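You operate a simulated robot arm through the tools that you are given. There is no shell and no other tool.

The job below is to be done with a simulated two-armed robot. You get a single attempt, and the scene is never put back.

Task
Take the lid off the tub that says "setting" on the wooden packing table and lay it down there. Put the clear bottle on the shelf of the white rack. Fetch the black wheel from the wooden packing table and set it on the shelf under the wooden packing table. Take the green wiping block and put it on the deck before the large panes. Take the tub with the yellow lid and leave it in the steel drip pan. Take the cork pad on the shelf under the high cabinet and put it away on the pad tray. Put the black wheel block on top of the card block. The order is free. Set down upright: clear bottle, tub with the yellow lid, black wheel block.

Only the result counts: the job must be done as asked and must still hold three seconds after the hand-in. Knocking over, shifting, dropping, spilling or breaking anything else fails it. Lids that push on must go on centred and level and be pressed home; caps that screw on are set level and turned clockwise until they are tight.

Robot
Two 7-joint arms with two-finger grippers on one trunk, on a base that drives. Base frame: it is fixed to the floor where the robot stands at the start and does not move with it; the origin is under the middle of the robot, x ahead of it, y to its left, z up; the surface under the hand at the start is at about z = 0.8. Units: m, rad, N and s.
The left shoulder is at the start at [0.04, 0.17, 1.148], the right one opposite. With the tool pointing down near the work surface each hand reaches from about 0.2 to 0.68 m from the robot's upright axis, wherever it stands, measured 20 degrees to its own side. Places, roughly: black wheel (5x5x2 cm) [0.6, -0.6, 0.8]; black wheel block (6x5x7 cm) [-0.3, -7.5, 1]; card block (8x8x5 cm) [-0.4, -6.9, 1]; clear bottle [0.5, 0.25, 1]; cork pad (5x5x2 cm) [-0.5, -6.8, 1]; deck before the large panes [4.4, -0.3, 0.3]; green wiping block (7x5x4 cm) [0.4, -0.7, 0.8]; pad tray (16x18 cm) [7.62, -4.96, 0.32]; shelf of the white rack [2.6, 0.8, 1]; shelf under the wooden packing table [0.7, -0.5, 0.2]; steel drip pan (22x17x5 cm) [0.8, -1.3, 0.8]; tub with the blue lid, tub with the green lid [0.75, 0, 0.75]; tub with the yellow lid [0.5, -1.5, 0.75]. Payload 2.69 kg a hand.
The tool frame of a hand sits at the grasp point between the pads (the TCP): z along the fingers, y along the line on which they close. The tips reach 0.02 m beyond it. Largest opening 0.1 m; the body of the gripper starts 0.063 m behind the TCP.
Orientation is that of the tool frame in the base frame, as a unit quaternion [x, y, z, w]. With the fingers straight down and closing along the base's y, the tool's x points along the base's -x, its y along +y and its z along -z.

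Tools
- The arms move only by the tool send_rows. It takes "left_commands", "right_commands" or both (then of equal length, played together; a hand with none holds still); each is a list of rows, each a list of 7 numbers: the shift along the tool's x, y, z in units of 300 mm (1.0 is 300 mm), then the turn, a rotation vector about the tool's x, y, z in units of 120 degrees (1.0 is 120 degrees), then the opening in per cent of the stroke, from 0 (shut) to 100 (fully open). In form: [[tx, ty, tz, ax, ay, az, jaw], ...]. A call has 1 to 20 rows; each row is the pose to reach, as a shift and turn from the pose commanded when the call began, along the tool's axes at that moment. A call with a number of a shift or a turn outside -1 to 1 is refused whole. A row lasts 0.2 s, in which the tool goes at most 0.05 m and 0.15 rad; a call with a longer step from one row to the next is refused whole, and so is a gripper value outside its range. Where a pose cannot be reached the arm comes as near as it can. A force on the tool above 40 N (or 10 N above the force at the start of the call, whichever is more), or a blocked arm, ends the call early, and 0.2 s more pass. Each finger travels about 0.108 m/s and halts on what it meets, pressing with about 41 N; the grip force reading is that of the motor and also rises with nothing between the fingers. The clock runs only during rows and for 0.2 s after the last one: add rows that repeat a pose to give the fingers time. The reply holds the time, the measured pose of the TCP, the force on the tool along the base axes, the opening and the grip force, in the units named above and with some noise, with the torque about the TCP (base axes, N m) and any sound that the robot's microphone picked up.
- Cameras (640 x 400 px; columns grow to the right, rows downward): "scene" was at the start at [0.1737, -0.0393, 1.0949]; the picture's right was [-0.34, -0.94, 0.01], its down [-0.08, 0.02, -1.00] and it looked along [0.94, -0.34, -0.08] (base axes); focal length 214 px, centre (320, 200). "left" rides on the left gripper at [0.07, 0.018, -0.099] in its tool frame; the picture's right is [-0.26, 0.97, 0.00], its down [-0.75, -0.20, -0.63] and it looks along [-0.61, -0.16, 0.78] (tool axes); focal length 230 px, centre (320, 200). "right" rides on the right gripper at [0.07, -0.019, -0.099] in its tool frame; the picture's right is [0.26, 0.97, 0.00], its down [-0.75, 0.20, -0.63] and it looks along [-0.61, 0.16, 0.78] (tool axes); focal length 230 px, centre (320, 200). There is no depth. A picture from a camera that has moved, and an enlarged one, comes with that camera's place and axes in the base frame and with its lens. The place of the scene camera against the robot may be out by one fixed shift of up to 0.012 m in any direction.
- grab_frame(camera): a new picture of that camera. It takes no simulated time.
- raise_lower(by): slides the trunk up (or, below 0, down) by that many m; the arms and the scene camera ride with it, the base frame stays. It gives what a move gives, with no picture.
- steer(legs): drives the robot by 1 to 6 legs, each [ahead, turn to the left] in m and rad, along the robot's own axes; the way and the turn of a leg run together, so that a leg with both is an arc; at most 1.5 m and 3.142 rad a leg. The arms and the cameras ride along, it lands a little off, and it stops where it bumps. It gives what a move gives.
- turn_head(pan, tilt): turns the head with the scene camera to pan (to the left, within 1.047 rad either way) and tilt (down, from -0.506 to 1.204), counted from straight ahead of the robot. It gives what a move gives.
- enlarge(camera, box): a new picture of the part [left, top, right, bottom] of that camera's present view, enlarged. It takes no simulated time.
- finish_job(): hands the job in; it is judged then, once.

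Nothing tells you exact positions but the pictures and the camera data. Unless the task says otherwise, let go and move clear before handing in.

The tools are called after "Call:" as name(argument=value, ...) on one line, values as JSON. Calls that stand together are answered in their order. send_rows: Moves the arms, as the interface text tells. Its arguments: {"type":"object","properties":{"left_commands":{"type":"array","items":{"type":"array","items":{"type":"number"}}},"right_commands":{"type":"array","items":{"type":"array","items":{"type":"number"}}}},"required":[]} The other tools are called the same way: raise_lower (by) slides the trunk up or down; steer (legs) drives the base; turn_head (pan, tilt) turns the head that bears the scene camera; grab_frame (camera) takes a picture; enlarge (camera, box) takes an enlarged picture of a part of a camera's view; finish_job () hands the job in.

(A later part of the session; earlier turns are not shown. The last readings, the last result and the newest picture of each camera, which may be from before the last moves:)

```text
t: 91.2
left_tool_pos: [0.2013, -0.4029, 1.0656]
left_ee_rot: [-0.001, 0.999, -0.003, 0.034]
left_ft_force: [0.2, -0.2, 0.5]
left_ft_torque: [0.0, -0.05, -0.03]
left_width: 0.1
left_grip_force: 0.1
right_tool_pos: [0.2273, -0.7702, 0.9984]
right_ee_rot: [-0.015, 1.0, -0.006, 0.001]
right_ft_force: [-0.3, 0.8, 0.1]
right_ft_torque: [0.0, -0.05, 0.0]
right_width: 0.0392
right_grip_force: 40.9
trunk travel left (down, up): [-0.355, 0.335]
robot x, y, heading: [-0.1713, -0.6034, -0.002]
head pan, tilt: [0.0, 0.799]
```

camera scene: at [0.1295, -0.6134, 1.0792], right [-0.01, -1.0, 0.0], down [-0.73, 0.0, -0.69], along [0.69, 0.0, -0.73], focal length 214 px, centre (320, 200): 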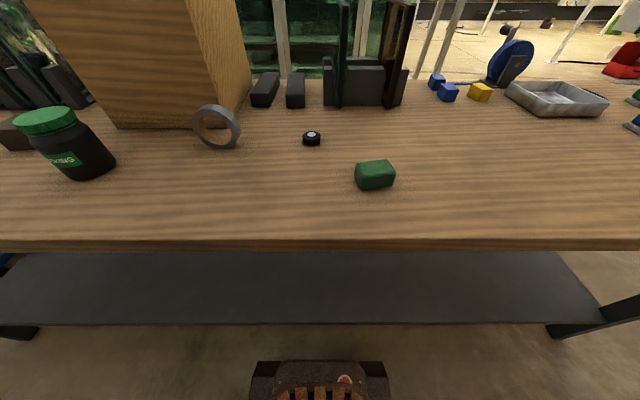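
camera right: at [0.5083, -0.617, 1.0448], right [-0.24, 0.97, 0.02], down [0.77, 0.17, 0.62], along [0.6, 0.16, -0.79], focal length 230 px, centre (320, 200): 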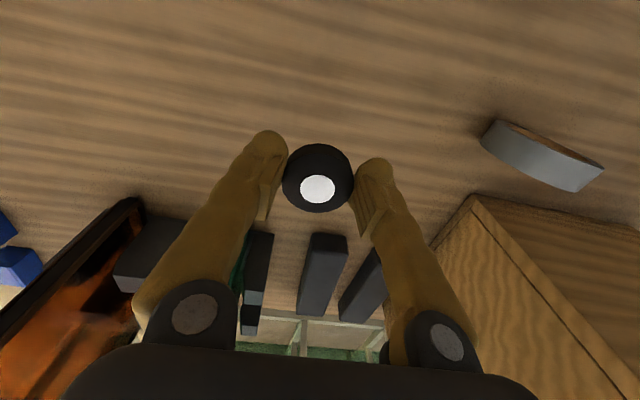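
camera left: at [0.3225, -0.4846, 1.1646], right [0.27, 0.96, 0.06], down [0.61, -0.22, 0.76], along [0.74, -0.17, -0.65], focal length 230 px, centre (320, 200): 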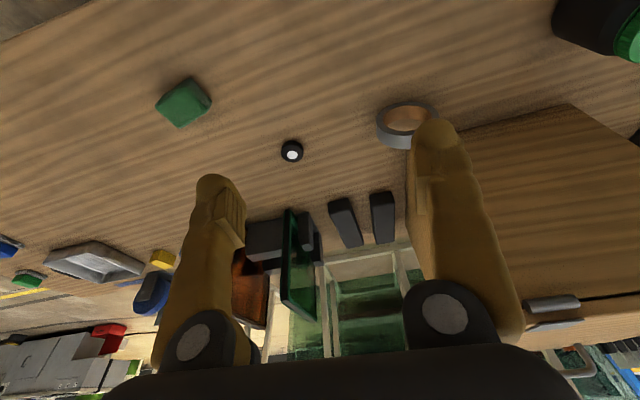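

Retract the hand slightly more and lower the trunk fully.

Call:
send_rows(right_commands=[[0.07, 0, 0, 0, 0, 0, 0], [0.15, 0, 0, 0, 0, 0, 0], [0.15, 0, 0, 0, 0, 0, 0]])

Call:
raise_lower(by=-0.34)

Call:
turn_head(pan=-0.2, tilt=0.7)

Call:
grab_frame(camera="scene")

Call:
grab_frame(camera="right")

```text
t: 92.0
left_tool_pos: [0.1817, -0.4033, 1.051]
left_ee_rot: [0.0, 1.0, -0.001, 0.01]
left_ft_force: [-0.4, -1.0, 0.2]
left_ft_torque: [0.01, 0.0, 0.0]
left_width: 0.1
left_grip_force: 0.2
right_tool_pos: [0.1688, -0.7704, 1.0035]
right_ee_rot: [-0.015, 1.0, -0.005, 0.007]
right_ft_force: [0.7, -0.1, 0.1]
right_ft_torque: [0.01, 0.0, -0.02]
right_width: 0.0392
right_grip_force: 41.5
trunk travel left (down, up): [-0.355, 0.335]
robot x, y, heading: [-0.1742, -0.6045, -0.008]
head pan, tilt: [0.0, 0.799]
```

```text
t: 95.4
left_tool_pos: [0.1817, -0.4033, 0.7148]
left_ee_rot: [0.0, 1.0, -0.001, 0.017]
left_ft_force: [0.7, 0.6, -0.7]
left_ft_torque: [0.02, 0.0, 0.05]
left_width: 0.1001
left_grip_force: 0.1
right_tool_pos: [0.1676, -0.7713, 0.6636]
right_ee_rot: [-0.015, 1.0, -0.005, 0.009]
right_ft_force: [0.3, 0.2, 0.0]
right_ft_torque: [-0.04, 0.01, 0.03]
right_width: 0.0393
right_grip_force: 40.8
trunk travel left (down, up): [-0.015, 0.675]
robot x, y, heading: [-0.1693, -0.601, -0.005]
head pan, tilt: [0.0, 0.799]
```

```text
t: 96.1
left_tool_pos: [0.1813, -0.4031, 0.7134]
left_ee_rot: [0.0, 1.0, -0.001, 0.018]
left_ft_force: [-0.1, -0.1, -0.7]
left_ft_torque: [-0.02, -0.02, -0.02]
left_width: 0.0997
left_grip_force: 0.2
right_tool_pos: [0.1673, -0.7704, 0.6632]
right_ee_rot: [-0.015, 1.0, -0.006, 0.007]
right_ft_force: [-0.1, 0.5, -0.7]
right_ft_torque: [0.02, 0.0, 0.02]
right_width: 0.039
right_grip_force: 40.5
trunk travel left (down, up): [-0.015, 0.675]
robot x, y, heading: [-0.1728, -0.6029, -0.0]
head pan, tilt: [-0.201, 0.7]
```

```text
taken
camera scene: at [-0.009, -0.6293, 0.6774], right [-0.2, -0.98, 0.0], down [-0.64, 0.13, -0.75], along [0.74, -0.15, -0.66], focal length 214 px, centre (320, 200)
```

scene: 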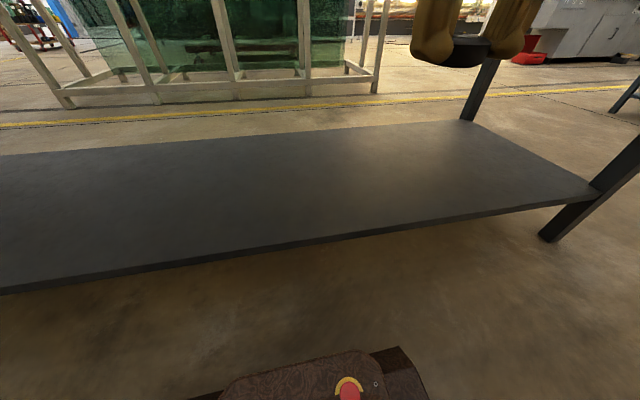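

```text
taken
camera right: at [0.0961, -0.7899, 0.7623], right [-0.29, 0.96, -0.01], down [0.73, 0.23, 0.64], along [0.61, 0.17, -0.77], focal length 230 px, centre (320, 200)
```

right: 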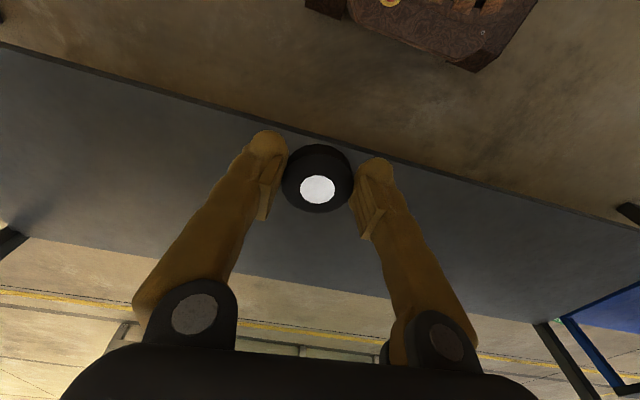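

The shelf is empty. I'll lower the right hand in front of the shelf and measure the shelf's edge and height from the wrist camera.

Call:
send_rows(right_commands=[[0, 0, 0.12, 0, 0, 0, 0], [0, 0, 0.25, 0, 0, 0, 0], [0, 0, 0.38, 0, 0, 0, 0], [0, 0, 0.5, 0, 0, 0, 0], [0, 0, 0.6, 0, 0, 0, 0], [0, 0, 0.6, 0, 0, 0, 0], [0, 0, 0.6, 0, 0, 0, 0]])

Call:
grab_frame(camera="right")

Call:
grab_frame(camera="scene")

```text
t: 97.7
left_tool_pos: [0.182, -0.4045, 0.7149]
left_ee_rot: [0.0, 1.0, 0.0, 0.017]
left_ft_force: [0.1, 0.3, -0.5]
left_ft_torque: [0.0, -0.03, -0.02]
left_width: 0.1
left_grip_force: 0.1
right_tool_pos: [0.1691, -0.7735, 0.4839]
right_ee_rot: [-0.015, 1.0, -0.005, 0.007]
right_ft_force: [0.4, 0.1, 0.1]
right_ft_torque: [-0.02, 0.0, 0.02]
right_width: 0.0393
right_grip_force: 41.6
trunk travel left (down, up): [-0.015, 0.675]
robot x, y, heading: [-0.1734, -0.5994, 0.001]
head pan, tilt: [-0.201, 0.7]
```

```text
taken
camera right: at [0.0976, -0.7922, 0.5821], right [-0.29, 0.96, -0.01], down [0.73, 0.23, 0.64], along [0.61, 0.17, -0.77], focal length 230 px, centre (320, 200)
```

right: 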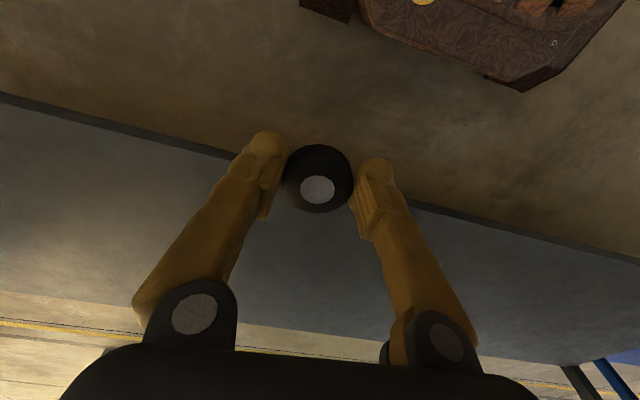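

```text
taken
camera scene: at [-0.0089, -0.6293, 0.6774], right [-0.2, -0.98, 0.0], down [-0.64, 0.13, -0.75], along [0.74, -0.15, -0.66], focal length 214 px, centre (320, 200)
```

scene: 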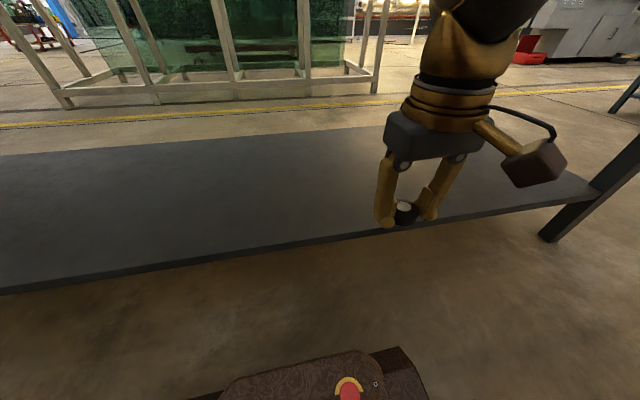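

Shelf edge is at about x=0.32, top at about z=0.245. I'll go slightly forward and down in front of the table, then slide in under it.

Call:
send_rows(right_commands=[[-0.1, 0, 0, 0, 0, 0, 0], [-0.17, 0, 0.08, 0, 0, 0, 0], [-0.17, 0, 0.2, 0, 0, 0, 0], [-0.17, 0, 0.32, 0, 0, 0, 0], [-0.17, 0, 0.44, 0, 0, 0, 0], [-0.17, 0, 0.55, 0, 0, 0, 0], [-0.17, 0, 0.55, 0, 0, 0, 0], [-0.17, 0, 0.55, 0, 0, 0, 0], [-0.17, 0, 0.55, 0, 0, 0, 0]])

Call:
grab_frame(camera="right")

Call:
grab_frame(camera="scene")

```text
t: 99.7
left_tool_pos: [0.1818, -0.4039, 0.7161]
left_ee_rot: [0.0, 1.0, -0.001, 0.018]
left_ft_force: [-1.1, 0.3, 0.2]
left_ft_torque: [-0.01, 0.0, -0.02]
left_width: 0.1
left_grip_force: 0.1
right_tool_pos: [0.2226, -0.7722, 0.319]
right_ee_rot: [-0.016, 1.0, -0.005, 0.006]
right_ft_force: [0.6, -0.6, 0.4]
right_ft_torque: [0.0, 0.01, -0.01]
right_width: 0.0392
right_grip_force: 40.9
trunk travel left (down, up): [-0.015, 0.675]
robot x, y, heading: [-0.17, -0.6023, -0.0]
head pan, tilt: [-0.201, 0.7]
```

```text
taken
camera right: at [0.1518, -0.7923, 0.4173], right [-0.29, 0.96, -0.01], down [0.73, 0.23, 0.64], along [0.61, 0.17, -0.77], focal length 230 px, centre (320, 200)
```

right: 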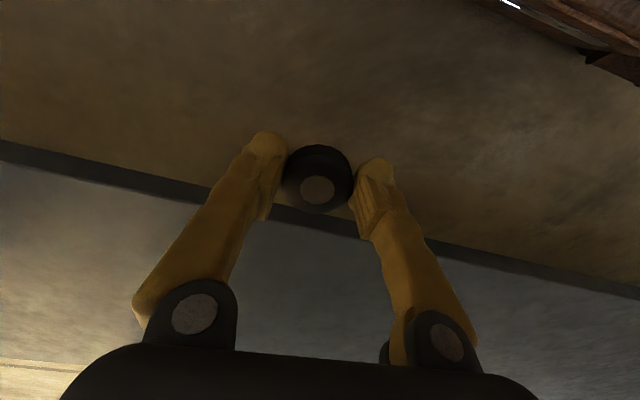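

```text
taken
camera scene: at [-0.0089, -0.6293, 0.6774], right [-0.2, -0.98, 0.0], down [-0.64, 0.13, -0.75], along [0.74, -0.15, -0.66], focal length 214 px, centre (320, 200)
```

scene: 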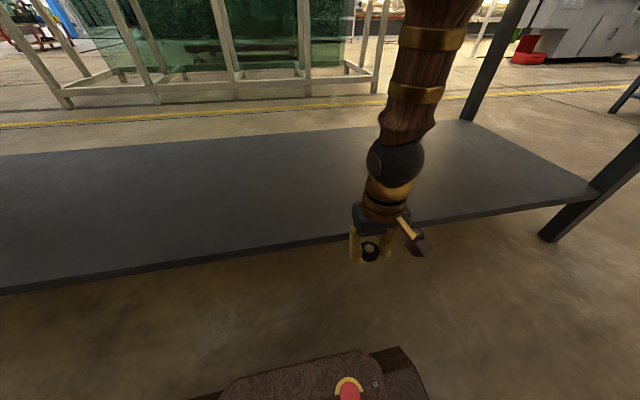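

The forearm stands vertically near the table edge, so I'll back off to straighten the arm, then reach in with the tool tilted forward.

Call:
steer(legs=[[-0.09, 0]])

Call:
send_rows(right_commands=[[-0.1, 0, 0, 0, -0.05, 0, 0], [-0.2, 0, 0, 0, -0.1, 0, 0], [-0.3, 0, 0, 0, -0.15, 0, 0], [-0.4, 0, 0, 0, -0.2, 0, 0], [-0.4, 0, 0, 0, -0.21, 0, 0], [-0.4, 0, 0, 0, -0.21, 0, 0], [-0.4, 0, 0, 0, -0.21, 0, 0]])

Call:
grab_frame(camera="scene")

Call:
grab_frame(camera="right")

```text
t: 100.8
left_tool_pos: [0.0919, -0.4024, 0.7156]
left_ee_rot: [0.001, 1.0, -0.001, 0.017]
left_ft_force: [-0.5, -0.4, 0.5]
left_ft_torque: [0.01, 0.01, 0.0]
left_width: 0.1
left_grip_force: 0.1
right_tool_pos: [0.1326, -0.7735, 0.3196]
right_ee_rot: [-0.016, 1.0, -0.005, 0.007]
right_ft_force: [-0.5, 0.2, -1.3]
right_ft_torque: [-0.01, 0.0, -0.04]
right_width: 0.0393
right_grip_force: 41.4
trunk travel left (down, up): [-0.015, 0.675]
robot x, y, heading: [-0.2646, -0.6009, -0.002]
head pan, tilt: [-0.201, 0.7]
```

```text
t: 102.4
left_tool_pos: [0.0764, -0.4028, 0.7051]
left_ee_rot: [0.0, 1.0, -0.001, 0.001]
left_ft_force: [-0.5, 0.4, 0.8]
left_ft_torque: [0.0, -0.03, 0.01]
left_width: 0.0999
left_grip_force: 0.1
right_tool_pos: [0.2487, -0.7705, 0.3279]
right_ee_rot: [-0.015, 0.972, -0.002, 0.233]
right_ft_force: [-0.4, -0.5, 0.8]
right_ft_torque: [-0.01, -0.02, 0.01]
right_width: 0.0394
right_grip_force: 41.3
trunk travel left (down, up): [-0.015, 0.675]
robot x, y, heading: [-0.263, -0.5993, -0.004]
head pan, tilt: [-0.201, 0.7]
```

```text
taken
camera scene: at [-0.0993, -0.6292, 0.6774], right [-0.2, -0.98, 0.0], down [-0.64, 0.13, -0.75], along [0.74, -0.16, -0.66], focal length 214 px, centre (320, 200)
```

scene: 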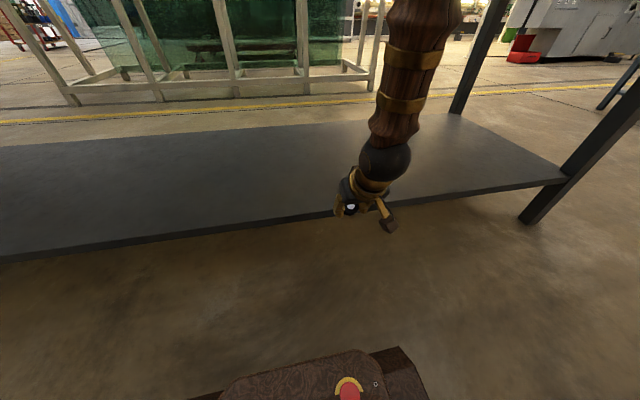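

```text
taken
camera right: at [0.1413, -0.7911, 0.3858], right [-0.26, 0.96, -0.13], down [0.38, 0.22, 0.9], along [0.89, 0.18, -0.42], focal length 230 px, centre (320, 200)
```

right: 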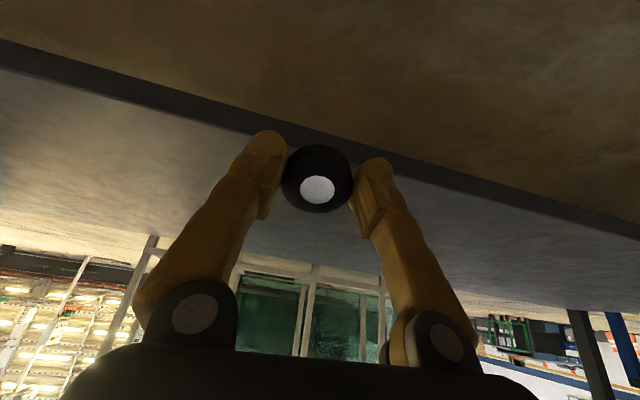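

Sliding forward under the table.

Call:
send_rows(right_commands=[[-0.11, 0, 0.056, 0, 0, 0, 0], [-0.22, 0, 0.113, 0, 0, 0, 0], [-0.33, 0, 0.17, 0, 0, 0, 0], [-0.445, 0, 0.2265, 0, 0, 0, 0], [-0.445, 0, 0.2265, 0, 0, 0, 0], [-0.445, 0, 0.2265, 0, 0, 0, 0], [-0.445, 0, 0.2265, 0, 0, 0, 0]])

Call:
grab_frame(camera="scene")

Call:
grab_frame(camera="right")

```text
t: 104.0
left_tool_pos: [0.0758, -0.4038, 0.7053]
left_ee_rot: [0.001, 1.0, -0.001, 0.001]
left_ft_force: [0.1, 0.7, 0.6]
left_ft_torque: [0.03, -0.03, -0.01]
left_width: 0.1
left_grip_force: 0.1
right_tool_pos: [0.4036, -0.7653, 0.3277]
right_ee_rot: [-0.015, 0.972, -0.003, 0.233]
right_ft_force: [-0.6, -0.6, -1.2]
right_ft_torque: [0.04, 0.01, 0.03]
right_width: 0.0392
right_grip_force: 40.3
trunk travel left (down, up): [-0.015, 0.675]
robot x, y, heading: [-0.2621, -0.6037, -0.003]
head pan, tilt: [-0.201, 0.7]
```

```text
taken
camera scene: at [-0.0993, -0.6292, 0.6774], right [-0.2, -0.98, 0.0], down [-0.64, 0.13, -0.75], along [0.74, -0.16, -0.66], focal length 214 px, centre (320, 200)
```

scene: 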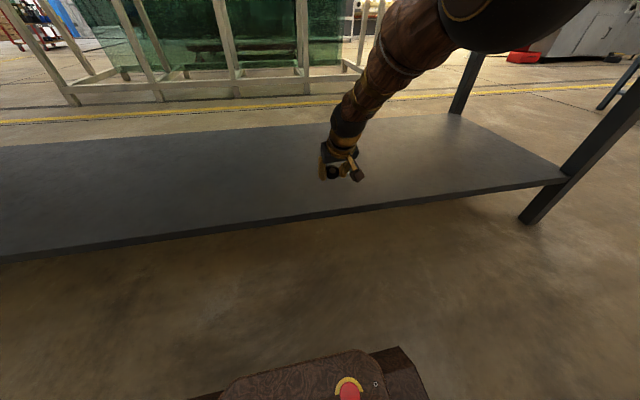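

```text
taken
camera right: at [0.2962, -0.7854, 0.3856], right [-0.26, 0.96, -0.13], down [0.38, 0.22, 0.9], along [0.89, 0.18, -0.42], focal length 230 px, centre (320, 200)
```

right: 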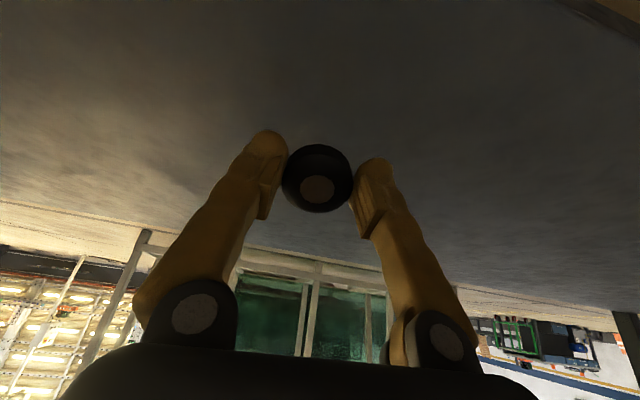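

The wheel is over the shelf. Lowering in small steps while watching the force.

Call:
send_rows(right_commands=[[0.0226, 0, 0.0445, 0, 0, 0, 0], [0.0453, 0, 0.089, 0, 0, 0, 0], [0.0453, 0, 0.089, 0, 0, 0, 0], [0.0453, 0, 0.089, 0, 0, 0, 0]])

Call:
send_rows(right_commands=[[0.0075, 0, 0.0148, 0, 0, 0, 0], [0.0151, 0, 0.0296, 0, 0, 0, 0], [0.0151, 0, 0.0296, 0, 0, 0, 0], [0.0151, 0, 0.0296, 0, 0, 0, 0]])

Call:
grab_frame(camera="right")

Call:
enlarge(camera="scene", box=[280, 120, 400, 220])

```text
t: 105.0
left_tool_pos: [0.0749, -0.4032, 0.7062]
left_ee_rot: [0.0, 1.0, -0.001, 0.001]
left_ft_force: [-0.2, -0.4, 0.1]
left_ft_torque: [-0.02, -0.01, -0.02]
left_width: 0.1
left_grip_force: 0.1
right_tool_pos: [0.3972, -0.7612, 0.2988]
right_ee_rot: [-0.015, 0.972, -0.002, 0.233]
right_ft_force: [0.0, 0.3, -0.9]
right_ft_torque: [0.01, 0.0, -0.03]
right_width: 0.0392
right_grip_force: 41.4
right hand out of reach, approached as far as the arm can: row 2, 3, 4
trunk travel left (down, up): [-0.015, 0.675]
robot x, y, heading: [-0.2602, -0.601, -0.005]
head pan, tilt: [-0.201, 0.7]
```

```text
t: 106.0
left_tool_pos: [0.0754, -0.4035, 0.7059]
left_ee_rot: [0.001, 1.0, -0.002, 0.0]
left_ft_force: [-0.5, 0.1, 0.1]
left_ft_torque: [0.0, 0.01, -0.01]
left_width: 0.1
left_grip_force: 0.1
right_tool_pos: [0.3929, -0.7626, 0.2908]
right_ee_rot: [-0.016, 0.972, -0.002, 0.233]
right_ft_force: [-0.9, 1.3, -0.3]
right_ft_torque: [-0.01, 0.03, -0.02]
right_width: 0.0392
right_grip_force: 40.7
right hand out of reach, approached as far as the arm can: row 2, 3, 4
trunk travel left (down, up): [-0.015, 0.675]
robot x, y, heading: [-0.2629, -0.604, -0.004]
head pan, tilt: [-0.201, 0.7]
```

```text
taken
camera right: at [0.2855, -0.7827, 0.3476], right [-0.26, 0.96, -0.13], down [0.38, 0.22, 0.9], along [0.89, 0.18, -0.42], focal length 230 px, centre (320, 200)
```

right: 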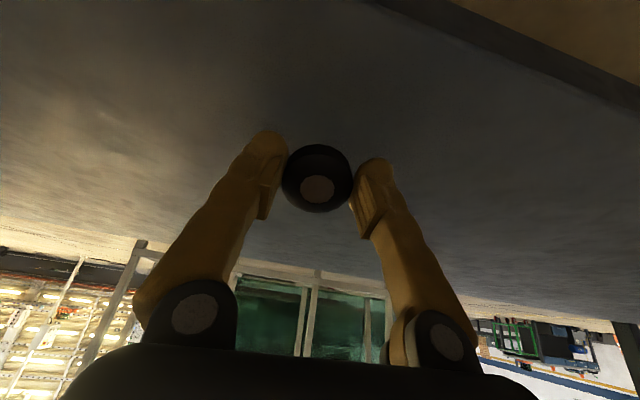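

```text
4.00 times, centred on (340, 170) of scene
camera zoom: at [-0.0993, -0.6292, 0.6774], right [-0.2, -0.98, 0.0], down [-0.64, 0.13, -0.75], along [0.74, -0.16, -0.66], focal length 858 px, centre (240, 320)
```

zoom: 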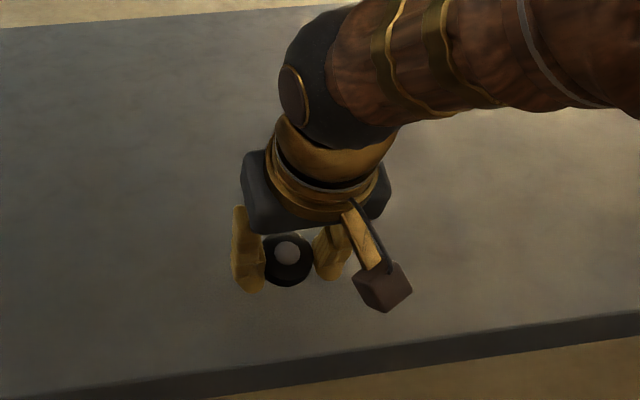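

The arm is fully stretched; I'll drive 4 cm forward for more reach.

Call:
steer(legs=[[0.045, 0]])

Call:
send_rows(right_commands=[[0.0, 0, 0, 0, 0, 0, 0], [0.0, 0, 0.0, 0, 0, 0, 0]])

Call:
grab_frame(camera="right")

```text
t: 106.9
left_tool_pos: [0.1207, -0.4026, 0.7048]
left_ee_rot: [0.0, 1.0, -0.001, 0.001]
left_ft_force: [0.0, -0.6, 0.2]
left_ft_torque: [-0.01, -0.01, 0.01]
left_width: 0.1004
left_grip_force: 0.1
right_tool_pos: [0.4391, -0.762, 0.2912]
right_ee_rot: [-0.016, 0.972, -0.001, 0.233]
right_ft_force: [-0.5, -0.1, -0.1]
right_ft_torque: [0.01, 0.0, 0.02]
right_width: 0.0393
right_grip_force: 41.6
trunk travel left (down, up): [-0.015, 0.675]
robot x, y, heading: [-0.2186, -0.6045, -0.004]
head pan, tilt: [-0.201, 0.7]
```

```text
t: 107.5
left_tool_pos: [0.1062, -0.4025, 0.6961]
left_ee_rot: [0.001, 1.0, -0.001, -0.016]
left_ft_force: [0.7, -0.4, 0.0]
left_ft_torque: [0.03, 0.06, 0.02]
left_width: 0.1
left_grip_force: 0.0
right_tool_pos: [0.4343, -0.7639, 0.2876]
right_ee_rot: [-0.015, 0.973, -0.005, 0.228]
right_ft_force: [-0.9, -0.5, -0.6]
right_ft_torque: [-0.01, -0.02, -0.02]
right_width: 0.0393
right_grip_force: 41.2
trunk travel left (down, up): [-0.015, 0.675]
robot x, y, heading: [-0.2153, -0.6008, -0.002]
head pan, tilt: [-0.201, 0.7]
```

```text
taken
camera right: at [0.3271, -0.7839, 0.3457], right [-0.26, 0.96, -0.13], down [0.39, 0.23, 0.89], along [0.89, 0.18, -0.43], focal length 230 px, centre (320, 200)
```

right: 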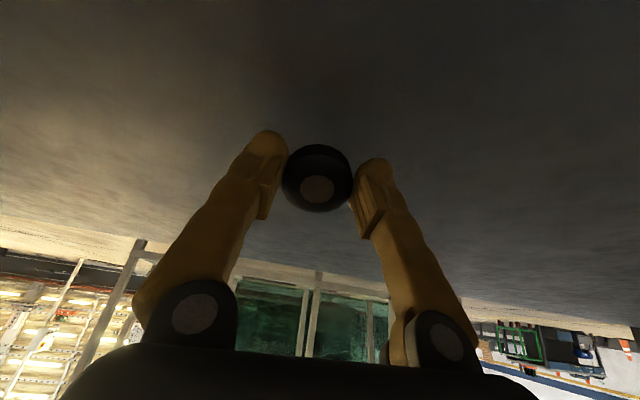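

Lowering further in small steps.

Call:
send_rows(right_commands=[[0.008, 0, 0.016, 0, 0, 0, 0], [0.015, 0, 0.03, 0, 0, 0, 0], [0.015, 0, 0.03, 0, 0, 0, 0], [0.015, 0, 0.03, 0, 0, 0, 0]])

Call:
send_rows(right_commands=[[0.008, 0, 0.016, 0, 0, 0, 0], [0.015, 0, 0.03, 0, 0, 0, 0], [0.015, 0, 0.03, 0, 0, 0, 0], [0.015, 0, 0.03, 0, 0, 0, 0]])

Call:
send_rows(right_commands=[[0.008, 0, 0.016, 0, 0, 0, 0], [0.015, 0, 0.03, 0, 0, 0, 0], [0.015, 0, 0.03, 0, 0, 0, 0], [0.015, 0, 0.03, 0, 0, 0, 0]])

Call:
grab_frame(camera="right")

```text
t: 108.5
left_tool_pos: [0.1064, -0.4034, 0.6952]
left_ee_rot: [0.001, 1.0, -0.001, -0.016]
left_ft_force: [-0.2, 0.2, 0.0]
left_ft_torque: [0.02, 0.02, 0.01]
left_width: 0.1001
left_grip_force: 0.0
right_tool_pos: [0.439, -0.7606, 0.2862]
right_ee_rot: [-0.015, 0.97, -0.003, 0.241]
right_ft_force: [-0.8, 0.1, 0.3]
right_ft_torque: [-0.01, 0.03, 0.0]
right_width: 0.0393
right_grip_force: 41.1
trunk travel left (down, up): [-0.015, 0.675]
robot x, y, heading: [-0.2119, -0.6006, -0.006]
head pan, tilt: [-0.201, 0.7]
```

```text
t: 109.5
left_tool_pos: [0.1057, -0.403, 0.6958]
left_ee_rot: [0.001, 1.0, -0.001, -0.015]
left_ft_force: [0.4, -0.4, 0.1]
left_ft_torque: [0.01, 0.02, -0.02]
left_width: 0.0999
left_grip_force: 0.1
right_tool_pos: [0.4351, -0.761, 0.2837]
right_ee_rot: [-0.015, 0.971, -0.003, 0.24]
right_ft_force: [-0.1, 0.5, -0.7]
right_ft_torque: [0.01, 0.0, 0.02]
right_width: 0.0394
right_grip_force: 41.3
right hand out of reach, approached as far as the arm can: row 1, 2, 3, 4
trunk travel left (down, up): [-0.015, 0.675]
robot x, y, heading: [-0.2156, -0.6053, -0.004]
head pan, tilt: [-0.201, 0.7]
```

```text
t: 110.5
left_tool_pos: [0.1044, -0.4021, 0.6968]
left_ee_rot: [0.001, 1.0, -0.001, -0.016]
left_ft_force: [-0.2, 0.2, 0.6]
left_ft_torque: [0.0, 0.01, -0.03]
left_width: 0.0998
left_grip_force: 0.0
right_tool_pos: [0.4329, -0.7616, 0.2786]
right_ee_rot: [-0.017, 0.97, -0.002, 0.241]
right_ft_force: [-0.8, 1.4, 13.0]
right_ft_torque: [0.04, 0.05, 0.02]
right_width: 0.0391
right_grip_force: 40.5
right hand out of reach, approached as far as the arm can: row 2, 3, 4
trunk travel left (down, up): [-0.015, 0.675]
robot x, y, heading: [-0.2174, -0.6052, -0.005]
head pan, tilt: [-0.201, 0.7]
```

```text
taken
camera right: at [0.3248, -0.7837, 0.3337], right [-0.26, 0.96, -0.13], down [0.36, 0.22, 0.91], along [0.9, 0.18, -0.4], focal length 230 px, centre (320, 200)
```

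right: 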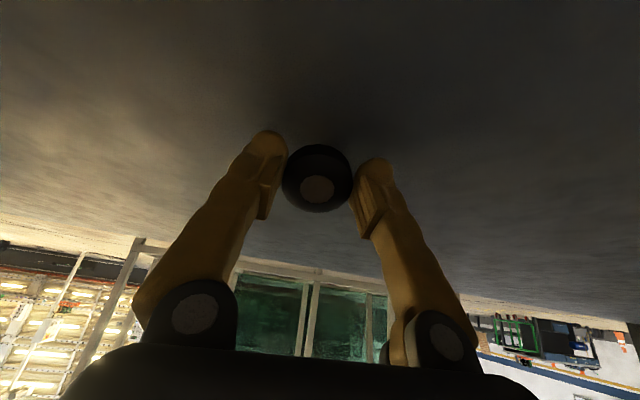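

Contact with the shelf at about z=0.247. I'll release the wheel gently and look.

Call:
send_rows(right_commands=[[0, 0, 0, 0, 0, 0, 45], [0, 0, 0, 0, 0, 0, 55], [0, 0, 0, 0, 0, 0, 70], [0, 0, 0, 0, 0, 0, 80], [0, 0, 0, 0, 0, 0, 80]])

Call:
grab_frame(camera="right")

```text
t: 111.7
left_tool_pos: [0.106, -0.4036, 0.6951]
left_ee_rot: [0.0, 1.0, -0.001, -0.015]
left_ft_force: [0.3, -0.2, -0.7]
left_ft_torque: [0.01, -0.03, 0.02]
left_width: 0.1001
left_grip_force: 0.0
right_tool_pos: [0.4314, -0.7637, 0.2762]
right_ee_rot: [-0.015, 0.97, -0.003, 0.241]
right_ft_force: [0.8, 0.4, 0.4]
right_ft_torque: [0.02, -0.04, 0.01]
right_width: 0.0801
right_grip_force: 0.0
trunk travel left (down, up): [-0.015, 0.675]
robot x, y, heading: [-0.2189, -0.605, -0.004]
head pan, tilt: [-0.201, 0.7]
```

```text
taken
camera right: at [0.3241, -0.7839, 0.3322], right [-0.26, 0.96, -0.13], down [0.36, 0.22, 0.9], along [0.9, 0.18, -0.41], focal length 230 px, centre (320, 200)
```

right: 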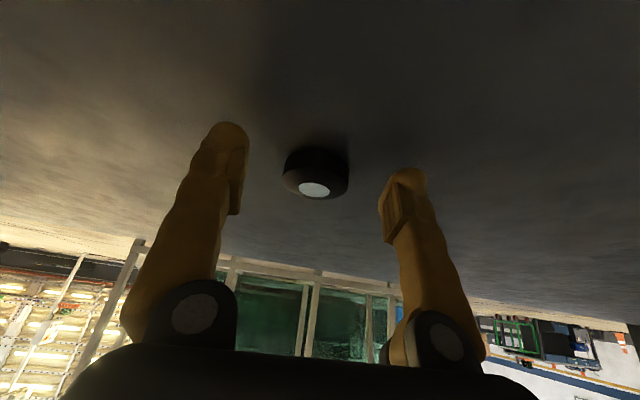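

The wheel lies flat on the shelf. Retracting the hand up and out from under the table.

Call:
send_rows(right_commands=[[0, 0, -0.1, 0, 0, 0, 80], [0, 0, -0.2, 0, 0, 0, 80], [0.11, 0, -0.26, 0, 0, 0, 80], [0.22, 0, -0.32, 0, 0, 0, 80], [0.33, 0, -0.38, 0, 0, 0, 80], [0.44, 0, -0.43, 0, 0, 0, 80], [0.55, 0, -0.49, 0, 0, 0, 80], [0.66, 0, -0.55, 0, 0, 0, 80], [0.66, 0, -0.55, 0, 0, 0, 80]])

Call:
grab_frame(camera="scene")

```text
t: 113.7
left_tool_pos: [0.1071, -0.4029, 0.6965]
left_ee_rot: [0.001, 1.0, -0.001, -0.016]
left_ft_force: [0.0, 0.5, -0.1]
left_ft_torque: [-0.01, 0.04, 0.0]
left_width: 0.0998
left_grip_force: 0.1
right_tool_pos: [0.172, -0.7703, 0.3351]
right_ee_rot: [-0.016, 0.971, -0.002, 0.24]
right_ft_force: [-0.6, 0.1, 1.0]
right_ft_torque: [-0.01, 0.02, -0.04]
right_width: 0.0798
right_grip_force: 0.1
trunk travel left (down, up): [-0.015, 0.675]
robot x, y, heading: [-0.2189, -0.6045, 0.001]
head pan, tilt: [-0.201, 0.7]
```

```text
taken
camera scene: at [-0.0537, -0.6294, 0.6774], right [-0.2, -0.98, 0.0], down [-0.64, 0.13, -0.75], along [0.74, -0.16, -0.66], focal length 214 px, centre (320, 200)
```

scene: 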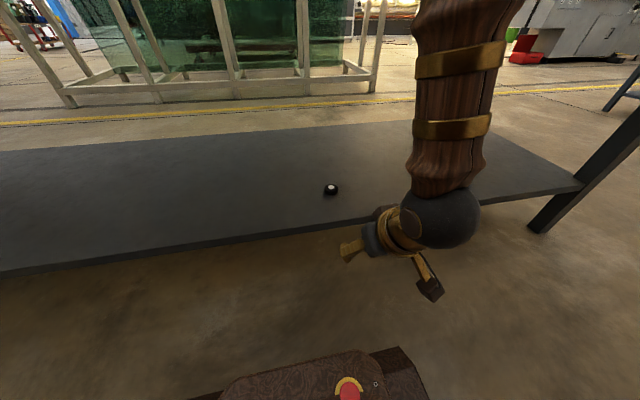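

Wheel done. Now raise and level the right hand in front of the table, then raise the trunk.

Call:
send_rows(right_commands=[[-0.06, 0, -0.12, 0, 0.035, 0, 90], [-0.12, 0, -0.24, 0, 0.07, 0, 100], [-0.19, 0, -0.36, 0, 0.11, 0, 100], [-0.25, 0, -0.48, 0, 0.15, 0, 100], [-0.32, 0, -0.6, 0, 0.19, 0, 100], [-0.39, 0, -0.736, 0, 0.2316, 0, 100], [-0.39, 0, -0.736, 0, 0.2316, 0, 100], [-0.39, 0, -0.736, 0, 0.2316, 0, 100]])

Call:
raise_lower(by=0.4)

Call:
turn_head(pan=0.0, tilt=0.6)

Call:
grab_frame(camera="scene")

```text
t: 115.5
left_tool_pos: [0.1068, -0.4034, 0.6963]
left_ee_rot: [0.001, 1.0, 0.0, -0.015]
left_ft_force: [0.2, -0.2, 0.9]
left_ft_torque: [0.0, 0.02, 0.02]
left_width: 0.1
left_grip_force: 0.2
right_tool_pos: [0.1719, -0.7671, 0.5873]
right_ee_rot: [-0.014, 1.0, -0.006, 0.0]
right_ft_force: [0.2, -0.6, 0.6]
right_ft_torque: [-0.01, -0.01, -0.01]
right_width: 0.0999
right_grip_force: 0.2
trunk travel left (down, up): [-0.015, 0.675]
robot x, y, heading: [-0.215, -0.5993, -0.008]
head pan, tilt: [-0.201, 0.7]
```

```text
t: 119.3
left_tool_pos: [0.1049, -0.4027, 1.0917]
left_ee_rot: [0.001, 1.0, -0.002, -0.025]
left_ft_force: [0.0, -0.6, 0.4]
left_ft_torque: [0.02, 0.03, 0.0]
left_width: 0.1
left_grip_force: 0.0
right_tool_pos: [0.1737, -0.7673, 0.9867]
right_ee_rot: [-0.014, 1.0, -0.006, 0.0]
right_ft_force: [0.3, 0.4, -0.6]
right_ft_torque: [-0.03, 0.0, 0.04]
right_width: 0.1
right_grip_force: 0.1
trunk travel left (down, up): [-0.415, 0.275]
robot x, y, heading: [-0.2178, -0.5998, -0.002]
head pan, tilt: [-0.201, 0.7]
```

```text
t: 120.1
left_tool_pos: [0.1066, -0.4021, 1.092]
left_ee_rot: [0.002, 1.0, -0.001, -0.025]
left_ft_force: [0.3, 0.5, 0.2]
left_ft_torque: [-0.01, -0.04, -0.02]
left_width: 0.1
left_grip_force: 0.0
right_tool_pos: [0.1725, -0.7685, 0.9866]
right_ee_rot: [-0.015, 1.0, -0.006, 0.0]
right_ft_force: [0.5, -0.9, 0.3]
right_ft_torque: [0.02, 0.03, 0.01]
right_width: 0.0999
right_grip_force: 0.0
trunk travel left (down, up): [-0.415, 0.275]
robot x, y, heading: [-0.2187, -0.6047, -0.003]
head pan, tilt: [0.0, 0.6]
```

```text
taken
camera scene: at [-0.0415, -0.6125, 1.0858], right [0.0, -1.0, 0.0], down [-0.58, 0.0, -0.82], along [0.82, 0.0, -0.58], focal length 214 px, centre (320, 200)
```

scene: 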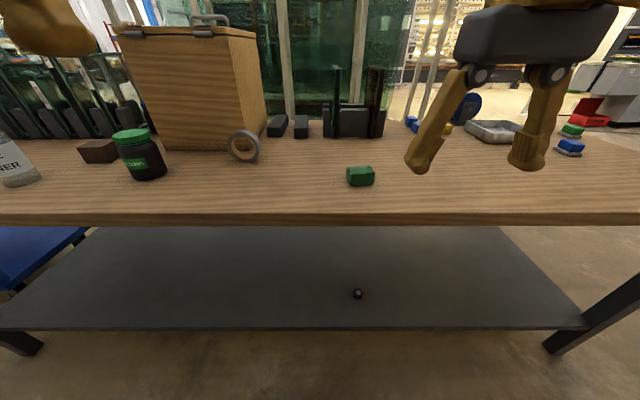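

Wheel is on the shelf. Next, the green block: drive ahead and bring the right hand over it.

Call:
steer(legs=[[0.18, 0]])

Call:
send_rows(right_commands=[[-0.06, 0.05, 0, 0, 0, 0, 100], [-0.13, 0.1, 0, 0, 0, 0, 100], [-0.2, 0.15, 0, 0, 0, -0.01, 100], [-0.26, 0.2, 0, 0, 0, -0.01, 100], [-0.26, 0.2, 0, 0, 0, -0.01, 100], [-0.26, 0.2, 0, 0, 0, -0.01, 100]])

Call:
grab_frame(camera="right")

```text
t: 121.6
left_tool_pos: [0.2875, -0.404, 1.0917]
left_ee_rot: [0.001, 1.0, -0.001, -0.025]
left_ft_force: [0.6, 0.4, 0.0]
left_ft_torque: [-0.02, 0.04, -0.01]
left_width: 0.1002
left_grip_force: 0.1
right_tool_pos: [0.3558, -0.7707, 0.9863]
right_ee_rot: [-0.015, 1.0, -0.006, -0.001]
right_ft_force: [0.7, 0.6, -0.1]
right_ft_torque: [0.01, 0.04, 0.03]
right_width: 0.0996
right_grip_force: 0.1
trunk travel left (down, up): [-0.415, 0.275]
robot x, y, heading: [-0.0376, -0.6013, -0.002]
head pan, tilt: [0.0, 0.6]
```

```text
t: 123.0
left_tool_pos: [0.2647, -0.404, 1.0792]
left_ee_rot: [0.001, 0.999, -0.001, -0.048]
left_ft_force: [-0.7, -1.4, 0.4]
left_ft_torque: [0.01, -0.02, -0.01]
left_width: 0.1
left_grip_force: 0.1
right_tool_pos: [0.4161, -0.7065, 0.9921]
right_ee_rot: [-0.025, 1.0, -0.007, 0.009]
right_ft_force: [-0.5, -0.2, -1.1]
right_ft_torque: [0.01, -0.01, 0.02]
right_width: 0.0996
right_grip_force: 0.1
trunk travel left (down, up): [-0.415, 0.275]
robot x, y, heading: [-0.0369, -0.6019, -0.003]
head pan, tilt: [0.0, 0.6]
```

```text
taken
camera right: at [0.3446, -0.7273, 1.0901], right [-0.31, 0.95, -0.02], down [0.73, 0.25, 0.64], along [0.61, 0.18, -0.77], focal length 230 px, centre (320, 200)
```

right: 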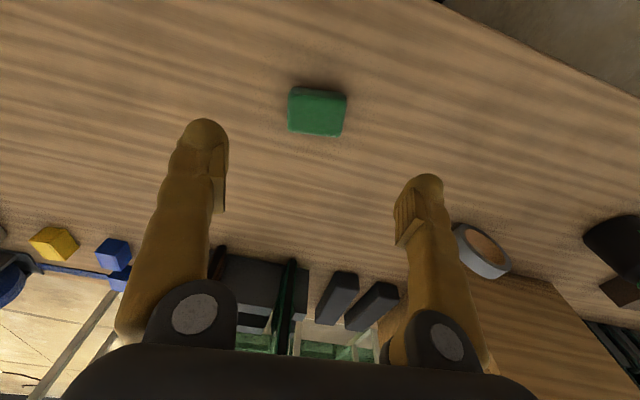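

The block sits at about (0.429, -0.7075), its long side yawed ~11° from the y axis. I'll align the hand with it and descend partway.

Call:
send_rows(right_commands=[[-0.01, 0, 0.1, -0.002, 0.002, -0.02, 100], [-0.02, 0, 0.2, -0.004, 0.004, -0.04, 100], [-0.03, -0.005, 0.3, -0.006, 0.006, -0.06, 100], [-0.043, -0.006, 0.407, -0.0067, 0.0086, -0.067, 100], [-0.043, -0.006, 0.407, -0.0067, 0.0086, -0.067, 100], [-0.043, -0.006, 0.407, -0.0067, 0.0086, -0.067, 100], [-0.043, -0.006, 0.407, -0.0067, 0.0086, -0.067, 100]])

Call:
grab_frame(camera="right")

```text
t: 124.6
left_tool_pos: [0.2624, -0.4031, 1.0798]
left_ee_rot: [0.001, 0.999, 0.0, -0.049]
left_ft_force: [-0.2, -0.8, -0.1]
left_ft_torque: [0.02, 0.03, -0.03]
left_width: 0.1
left_grip_force: 0.1
right_tool_pos: [0.4308, -0.7082, 0.8711]
right_ee_rot: [-0.095, 0.995, -0.001, -0.002]
right_ft_force: [-0.5, -0.7, -0.3]
right_ft_torque: [0.0, 0.01, -0.03]
right_width: 0.1
right_grip_force: 0.0
trunk travel left (down, up): [-0.415, 0.275]
robot x, y, heading: [-0.0356, -0.6036, 0.001]
head pan, tilt: [0.0, 0.6]
```

```text
taken
camera right: at [0.3649, -0.7401, 0.9705], right [-0.44, 0.9, 0.0], down [0.7, 0.34, 0.63], along [0.56, 0.27, -0.78], focal length 230 px, centre (320, 200)
```

right: 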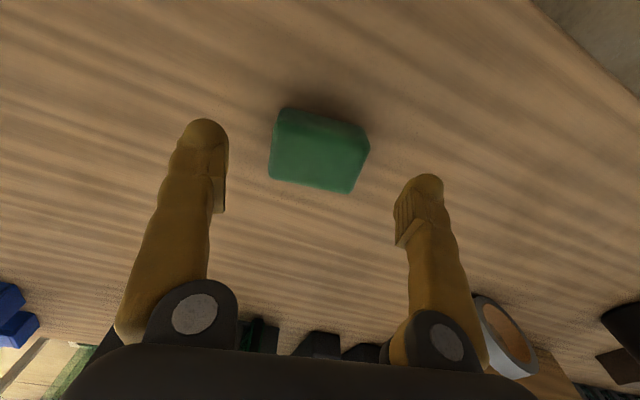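

Aligned well. Descending and gripping the block.

Call:
send_rows(right_commands=[[0.005, -0.005, 0.06, 0, 0, 0, 100], [0.0127, -0.011, 0.12, 0, 0, 0, 100], [0.0127, -0.011, 0.15, 0, 0, 0, 100], [0.0127, -0.011, 0.15, 0, 0, 0, 100], [0.0127, -0.011, 0.15, 0, 0, 0, 100], [0.0127, -0.011, 0.15, 0, 0, 0, 60], [0.0127, -0.011, 0.15, 0, 0, 0, 20], [0.0127, -0.011, 0.15, 0, 0, 0, 0], [0.0127, -0.011, 0.15, 0, 0, 0, 0]])

Call:
send_rows(right_commands=[[0, 0, -0.1, 0, 0, 0, 0], [0, 0, -0.25, 0, 0, 0, 0], [0, 0, -0.4, 0, 0, 0, 0], [0, 0, -0.5, 0, 0, 0, 0], [0, 0, -0.5, 0, 0, 0, 0], [0, 0, -0.5, 0, 0, 0, 0]])

Call:
grab_frame(camera="right")

```text
t: 126.6
left_tool_pos: [0.2638, -0.4023, 1.0795]
left_ee_rot: [0.001, 0.999, -0.001, -0.048]
left_ft_force: [-0.3, -0.3, -0.6]
left_ft_torque: [0.01, 0.02, 0.02]
left_width: 0.1
left_grip_force: 0.0
right_tool_pos: [0.4276, -0.7124, 0.826]
right_ee_rot: [-0.096, 0.995, -0.001, -0.002]
right_ft_force: [-0.4, -0.4, 0.4]
right_ft_torque: [-0.04, -0.02, 0.0]
right_width: 0.0638
right_grip_force: 40.8
trunk travel left (down, up): [-0.415, 0.275]
robot x, y, heading: [-0.0372, -0.6043, -0.004]
head pan, tilt: [0.0, 0.6]
```

```text
t: 128.0
left_tool_pos: [0.2637, -0.4037, 1.0782]
left_ee_rot: [0.0, 0.999, -0.002, -0.048]
left_ft_force: [-0.2, -0.2, 0.1]
left_ft_torque: [-0.02, 0.0, -0.03]
left_width: 0.1002
left_grip_force: 0.1
right_tool_pos: [0.4285, -0.7125, 0.9776]
right_ee_rot: [-0.094, 0.996, -0.002, -0.002]
right_ft_force: [-0.6, -0.2, -1.2]
right_ft_torque: [0.02, 0.01, -0.01]
right_width: 0.0639
right_grip_force: 41.2
trunk travel left (down, up): [-0.415, 0.275]
robot x, y, heading: [-0.0348, -0.6019, -0.005]
head pan, tilt: [0.0, 0.6]
```

```text
taken
camera right: at [0.3625, -0.7437, 1.0767], right [-0.44, 0.9, 0.0], down [0.7, 0.34, 0.63], along [0.56, 0.27, -0.78], focal length 230 px, centre (320, 200)
```

right: 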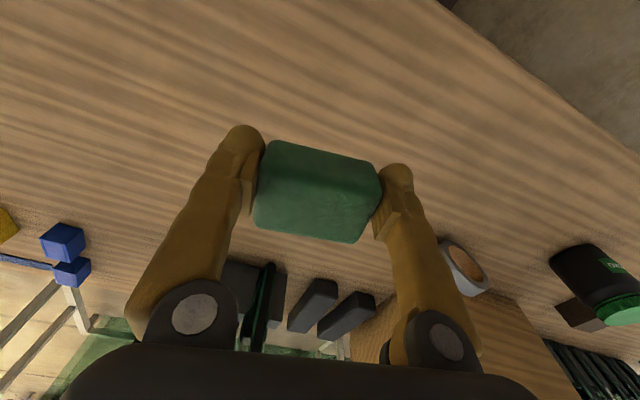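

Block is held. I'll raise the trunk, set the left hand forward, back off, and turn left to drive along to the bottle.

Call:
raise_lower(by=0.2)

Call:
send_rows(left_commands=[[-0.12, 0, 0, 0, -0.011, 0, 100], [-0.25, 0, 0, 0, -0.022, 0, 100], [-0.38, 0, 0, 0, -0.034, 0, 100], [-0.5, 0, 0, 0, -0.046, 0, 100], [-0.5, 0, 0, 0, -0.046, 0, 100], [-0.5, 0, 0, 0, -0.046, 0, 100]])

Call:
steer(legs=[[-0.08, 0]])

Call:
steer(legs=[[0, 0.8]])

```text
t: 130.2
left_tool_pos: [0.2628, -0.4033, 1.2769]
left_ee_rot: [0.0, 0.999, -0.001, -0.052]
left_ft_force: [-0.9, -1.0, -0.3]
left_ft_torque: [-0.02, -0.02, 0.0]
left_width: 0.0996
left_grip_force: 0.0
right_tool_pos: [0.4284, -0.7128, 1.176]
right_ee_rot: [-0.096, 0.995, -0.001, -0.001]
right_ft_force: [-0.2, 0.1, -0.5]
right_ft_torque: [-0.02, 0.02, -0.01]
right_width: 0.0639
right_grip_force: 41.1
trunk travel left (down, up): [-0.615, 0.075]
robot x, y, heading: [-0.0387, -0.6059, -0.004]
head pan, tilt: [0.0, 0.6]
```

```text
t: 131.6
left_tool_pos: [0.4191, -0.4024, 1.2923]
left_ee_rot: [0.0, 0.999, -0.001, 0.032]
left_ft_force: [0.2, 0.1, 0.1]
left_ft_torque: [0.02, -0.03, 0.0]
left_width: 0.0999
left_grip_force: 0.0
right_tool_pos: [0.4303, -0.7131, 1.1762]
right_ee_rot: [-0.095, 0.995, -0.001, -0.001]
right_ft_force: [-0.4, -0.1, -0.9]
right_ft_torque: [-0.02, 0.01, -0.01]
right_width: 0.0638
right_grip_force: 40.8
trunk travel left (down, up): [-0.615, 0.075]
robot x, y, heading: [-0.0369, -0.6035, -0.005]
head pan, tilt: [0.0, 0.6]
```

```text
t: 132.6
left_tool_pos: [0.354, -0.4021, 1.2856]
left_ee_rot: [0.0, 1.0, -0.001, 0.026]
left_ft_force: [1.4, 0.3, -1.5]
left_ft_torque: [-0.02, 0.12, 0.01]
left_width: 0.0999
left_grip_force: 0.1
right_tool_pos: [0.3614, -0.7117, 1.17]
right_ee_rot: [-0.094, 0.996, 0.0, -0.007]
right_ft_force: [1.2, 0.3, -1.2]
right_ft_torque: [-0.02, 0.16, 0.01]
right_width: 0.0637
right_grip_force: 40.8
trunk travel left (down, up): [-0.615, 0.075]
robot x, y, heading: [-0.1133, -0.6057, -0.001]
head pan, tilt: [0.0, 0.6]
```

```text
t: 135.2
left_tool_pos: [0.0459, -0.1489, 1.2968]
left_ee_rot: [-0.387, 0.921, 0.014, 0.036]
left_ft_force: [-1.1, 0.6, -0.1]
left_ft_torque: [0.03, 0.0, -0.01]
left_width: 0.1
left_grip_force: 0.2
right_tool_pos: [0.275, -0.3586, 1.1828]
right_ee_rot: [-0.473, 0.881, 0.0, 0.006]
right_ft_force: [0.6, 0.3, 0.3]
right_ft_torque: [-0.02, 0.01, -0.02]
right_width: 0.0639
right_grip_force: 41.0
trunk travel left (down, up): [-0.615, 0.075]
robot x, y, heading: [-0.1125, -0.607, 0.79]
head pan, tilt: [0.0, 0.6]
```

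Turning works with this pose. Continue to face +y and look ahead.

Call:
steer(legs=[[0, 0.78]])

Call:
turn_head(pan=0.0, tilt=0.35)

Call:
grab_frame(camera="scene")

```text
t: 137.7
left_tool_pos: [-0.3256, -0.193, 1.3034]
left_ee_rot: [0.71, -0.703, -0.032, -0.034]
left_ft_force: [0.2, -0.3, -0.4]
left_ft_torque: [0.05, -0.02, 0.0]
left_width: 0.0997
left_grip_force: 0.1
right_tool_pos: [-0.0147, -0.1773, 1.1889]
right_ee_rot: [0.774, -0.633, -0.008, -0.011]
right_ft_force: [-0.1, 0.8, -0.9]
right_ft_torque: [-0.02, -0.01, 0.02]
right_width: 0.0638
right_grip_force: 41.2
trunk travel left (down, up): [-0.615, 0.075]
robot x, y, heading: [-0.1073, -0.613, 1.575]
head pan, tilt: [0.0, 0.6]
```

```text
t: 138.4
left_tool_pos: [-0.3256, -0.2164, 1.3107]
left_ee_rot: [0.709, -0.703, -0.038, -0.04]
left_ft_force: [0.0, -0.8, 0.9]
left_ft_torque: [0.04, 0.02, -0.03]
left_width: 0.1001
left_grip_force: 0.1
right_tool_pos: [-0.0147, -0.198, 1.1967]
right_ee_rot: [0.774, -0.633, -0.013, -0.018]
right_ft_force: [-1.0, -0.4, 0.4]
right_ft_torque: [0.05, -0.01, 0.01]
right_width: 0.0638
right_grip_force: 40.7
trunk travel left (down, up): [-0.615, 0.075]
robot x, y, heading: [-0.1041, -0.6127, 1.578]
head pan, tilt: [0.0, 0.351]
```

```text
taken
camera scene: at [-0.109, -0.435, 1.3088], right [1.0, 0.01, 0.0], down [0.0, -0.36, -0.93], along [-0.01, 0.93, -0.36], focal length 214 px, centre (320, 200)
```

scene: 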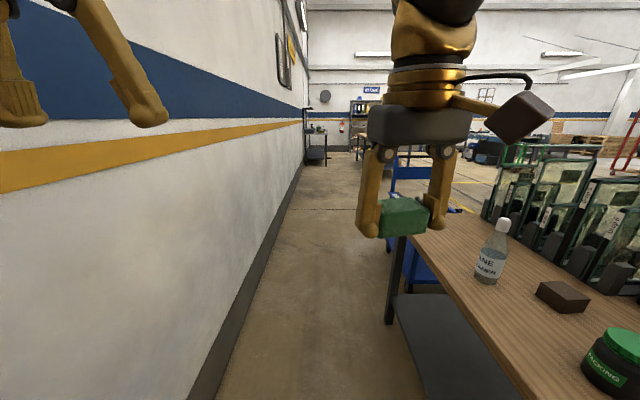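

The corridor ahead is clear and the bottle stands at about (0.444, 0.142). Drive 0.6 m and turn right to face it.

Call:
steer(legs=[[0.6, 0]])

Call:
steer(legs=[[0, -0.8]])

Call:
steer(legs=[[0, -0.775]])

```text
t: 141.8
left_tool_pos: [-0.3333, 0.3834, 1.3095]
left_ee_rot: [0.712, -0.7, -0.038, -0.038]
left_ft_force: [-1.2, -1.0, 0.7]
left_ft_torque: [-0.01, -0.01, -0.01]
left_width: 0.0998
left_grip_force: 0.1
right_tool_pos: [-0.0221, 0.4038, 1.1954]
right_ee_rot: [0.776, -0.631, -0.013, -0.018]
right_ft_force: [-0.6, 0.1, -1.9]
right_ft_torque: [0.0, 0.02, 0.02]
right_width: 0.0639
right_grip_force: 41.0
trunk travel left (down, up): [-0.615, 0.075]
robot x, y, heading: [-0.1122, -0.0115, 1.585]
head pan, tilt: [0.0, 0.351]
```

```text
t: 144.3
left_tool_pos: [0.0016, 0.4087, 1.3119]
left_ee_rot: [-0.382, 0.922, 0.02, 0.051]
left_ft_force: [-0.6, -0.2, 0.2]
left_ft_torque: [0.01, -0.01, 0.02]
left_width: 0.1001
left_grip_force: 0.0
right_tool_pos: [0.2361, 0.2019, 1.2015]
right_ee_rot: [-0.47, 0.882, 0.005, 0.029]
right_ft_force: [0.3, -0.2, -0.7]
right_ft_torque: [0.0, 0.01, 0.01]
right_width: 0.0639
right_grip_force: 41.2
trunk travel left (down, up): [-0.615, 0.075]
robot x, y, heading: [-0.1125, -0.0087, 0.786]
head pan, tilt: [0.0, 0.351]
```

```text
t: 145.1
left_tool_pos: [-0.055, 0.3505, 1.2743]
left_ee_rot: [-0.378, 0.926, -0.008, -0.01]
left_ft_force: [-0.3, 0.7, 0.2]
left_ft_torque: [-0.01, -0.11, 0.03]
left_width: 0.1001
left_grip_force: 0.1
right_tool_pos: [0.1941, 0.1546, 1.2205]
right_ee_rot: [-0.467, 0.883, 0.01, 0.056]
right_ft_force: [-0.6, -0.9, 0.7]
right_ft_torque: [0.01, -0.09, 0.01]
right_width: 0.0638
right_grip_force: 40.9
trunk travel left (down, up): [-0.615, 0.075]
robot x, y, heading: [-0.1135, -0.0071, 0.778]
head pan, tilt: [0.0, 0.351]
stopped in leg 1: the robot was blocked; the commanded pose is now the measured one
```

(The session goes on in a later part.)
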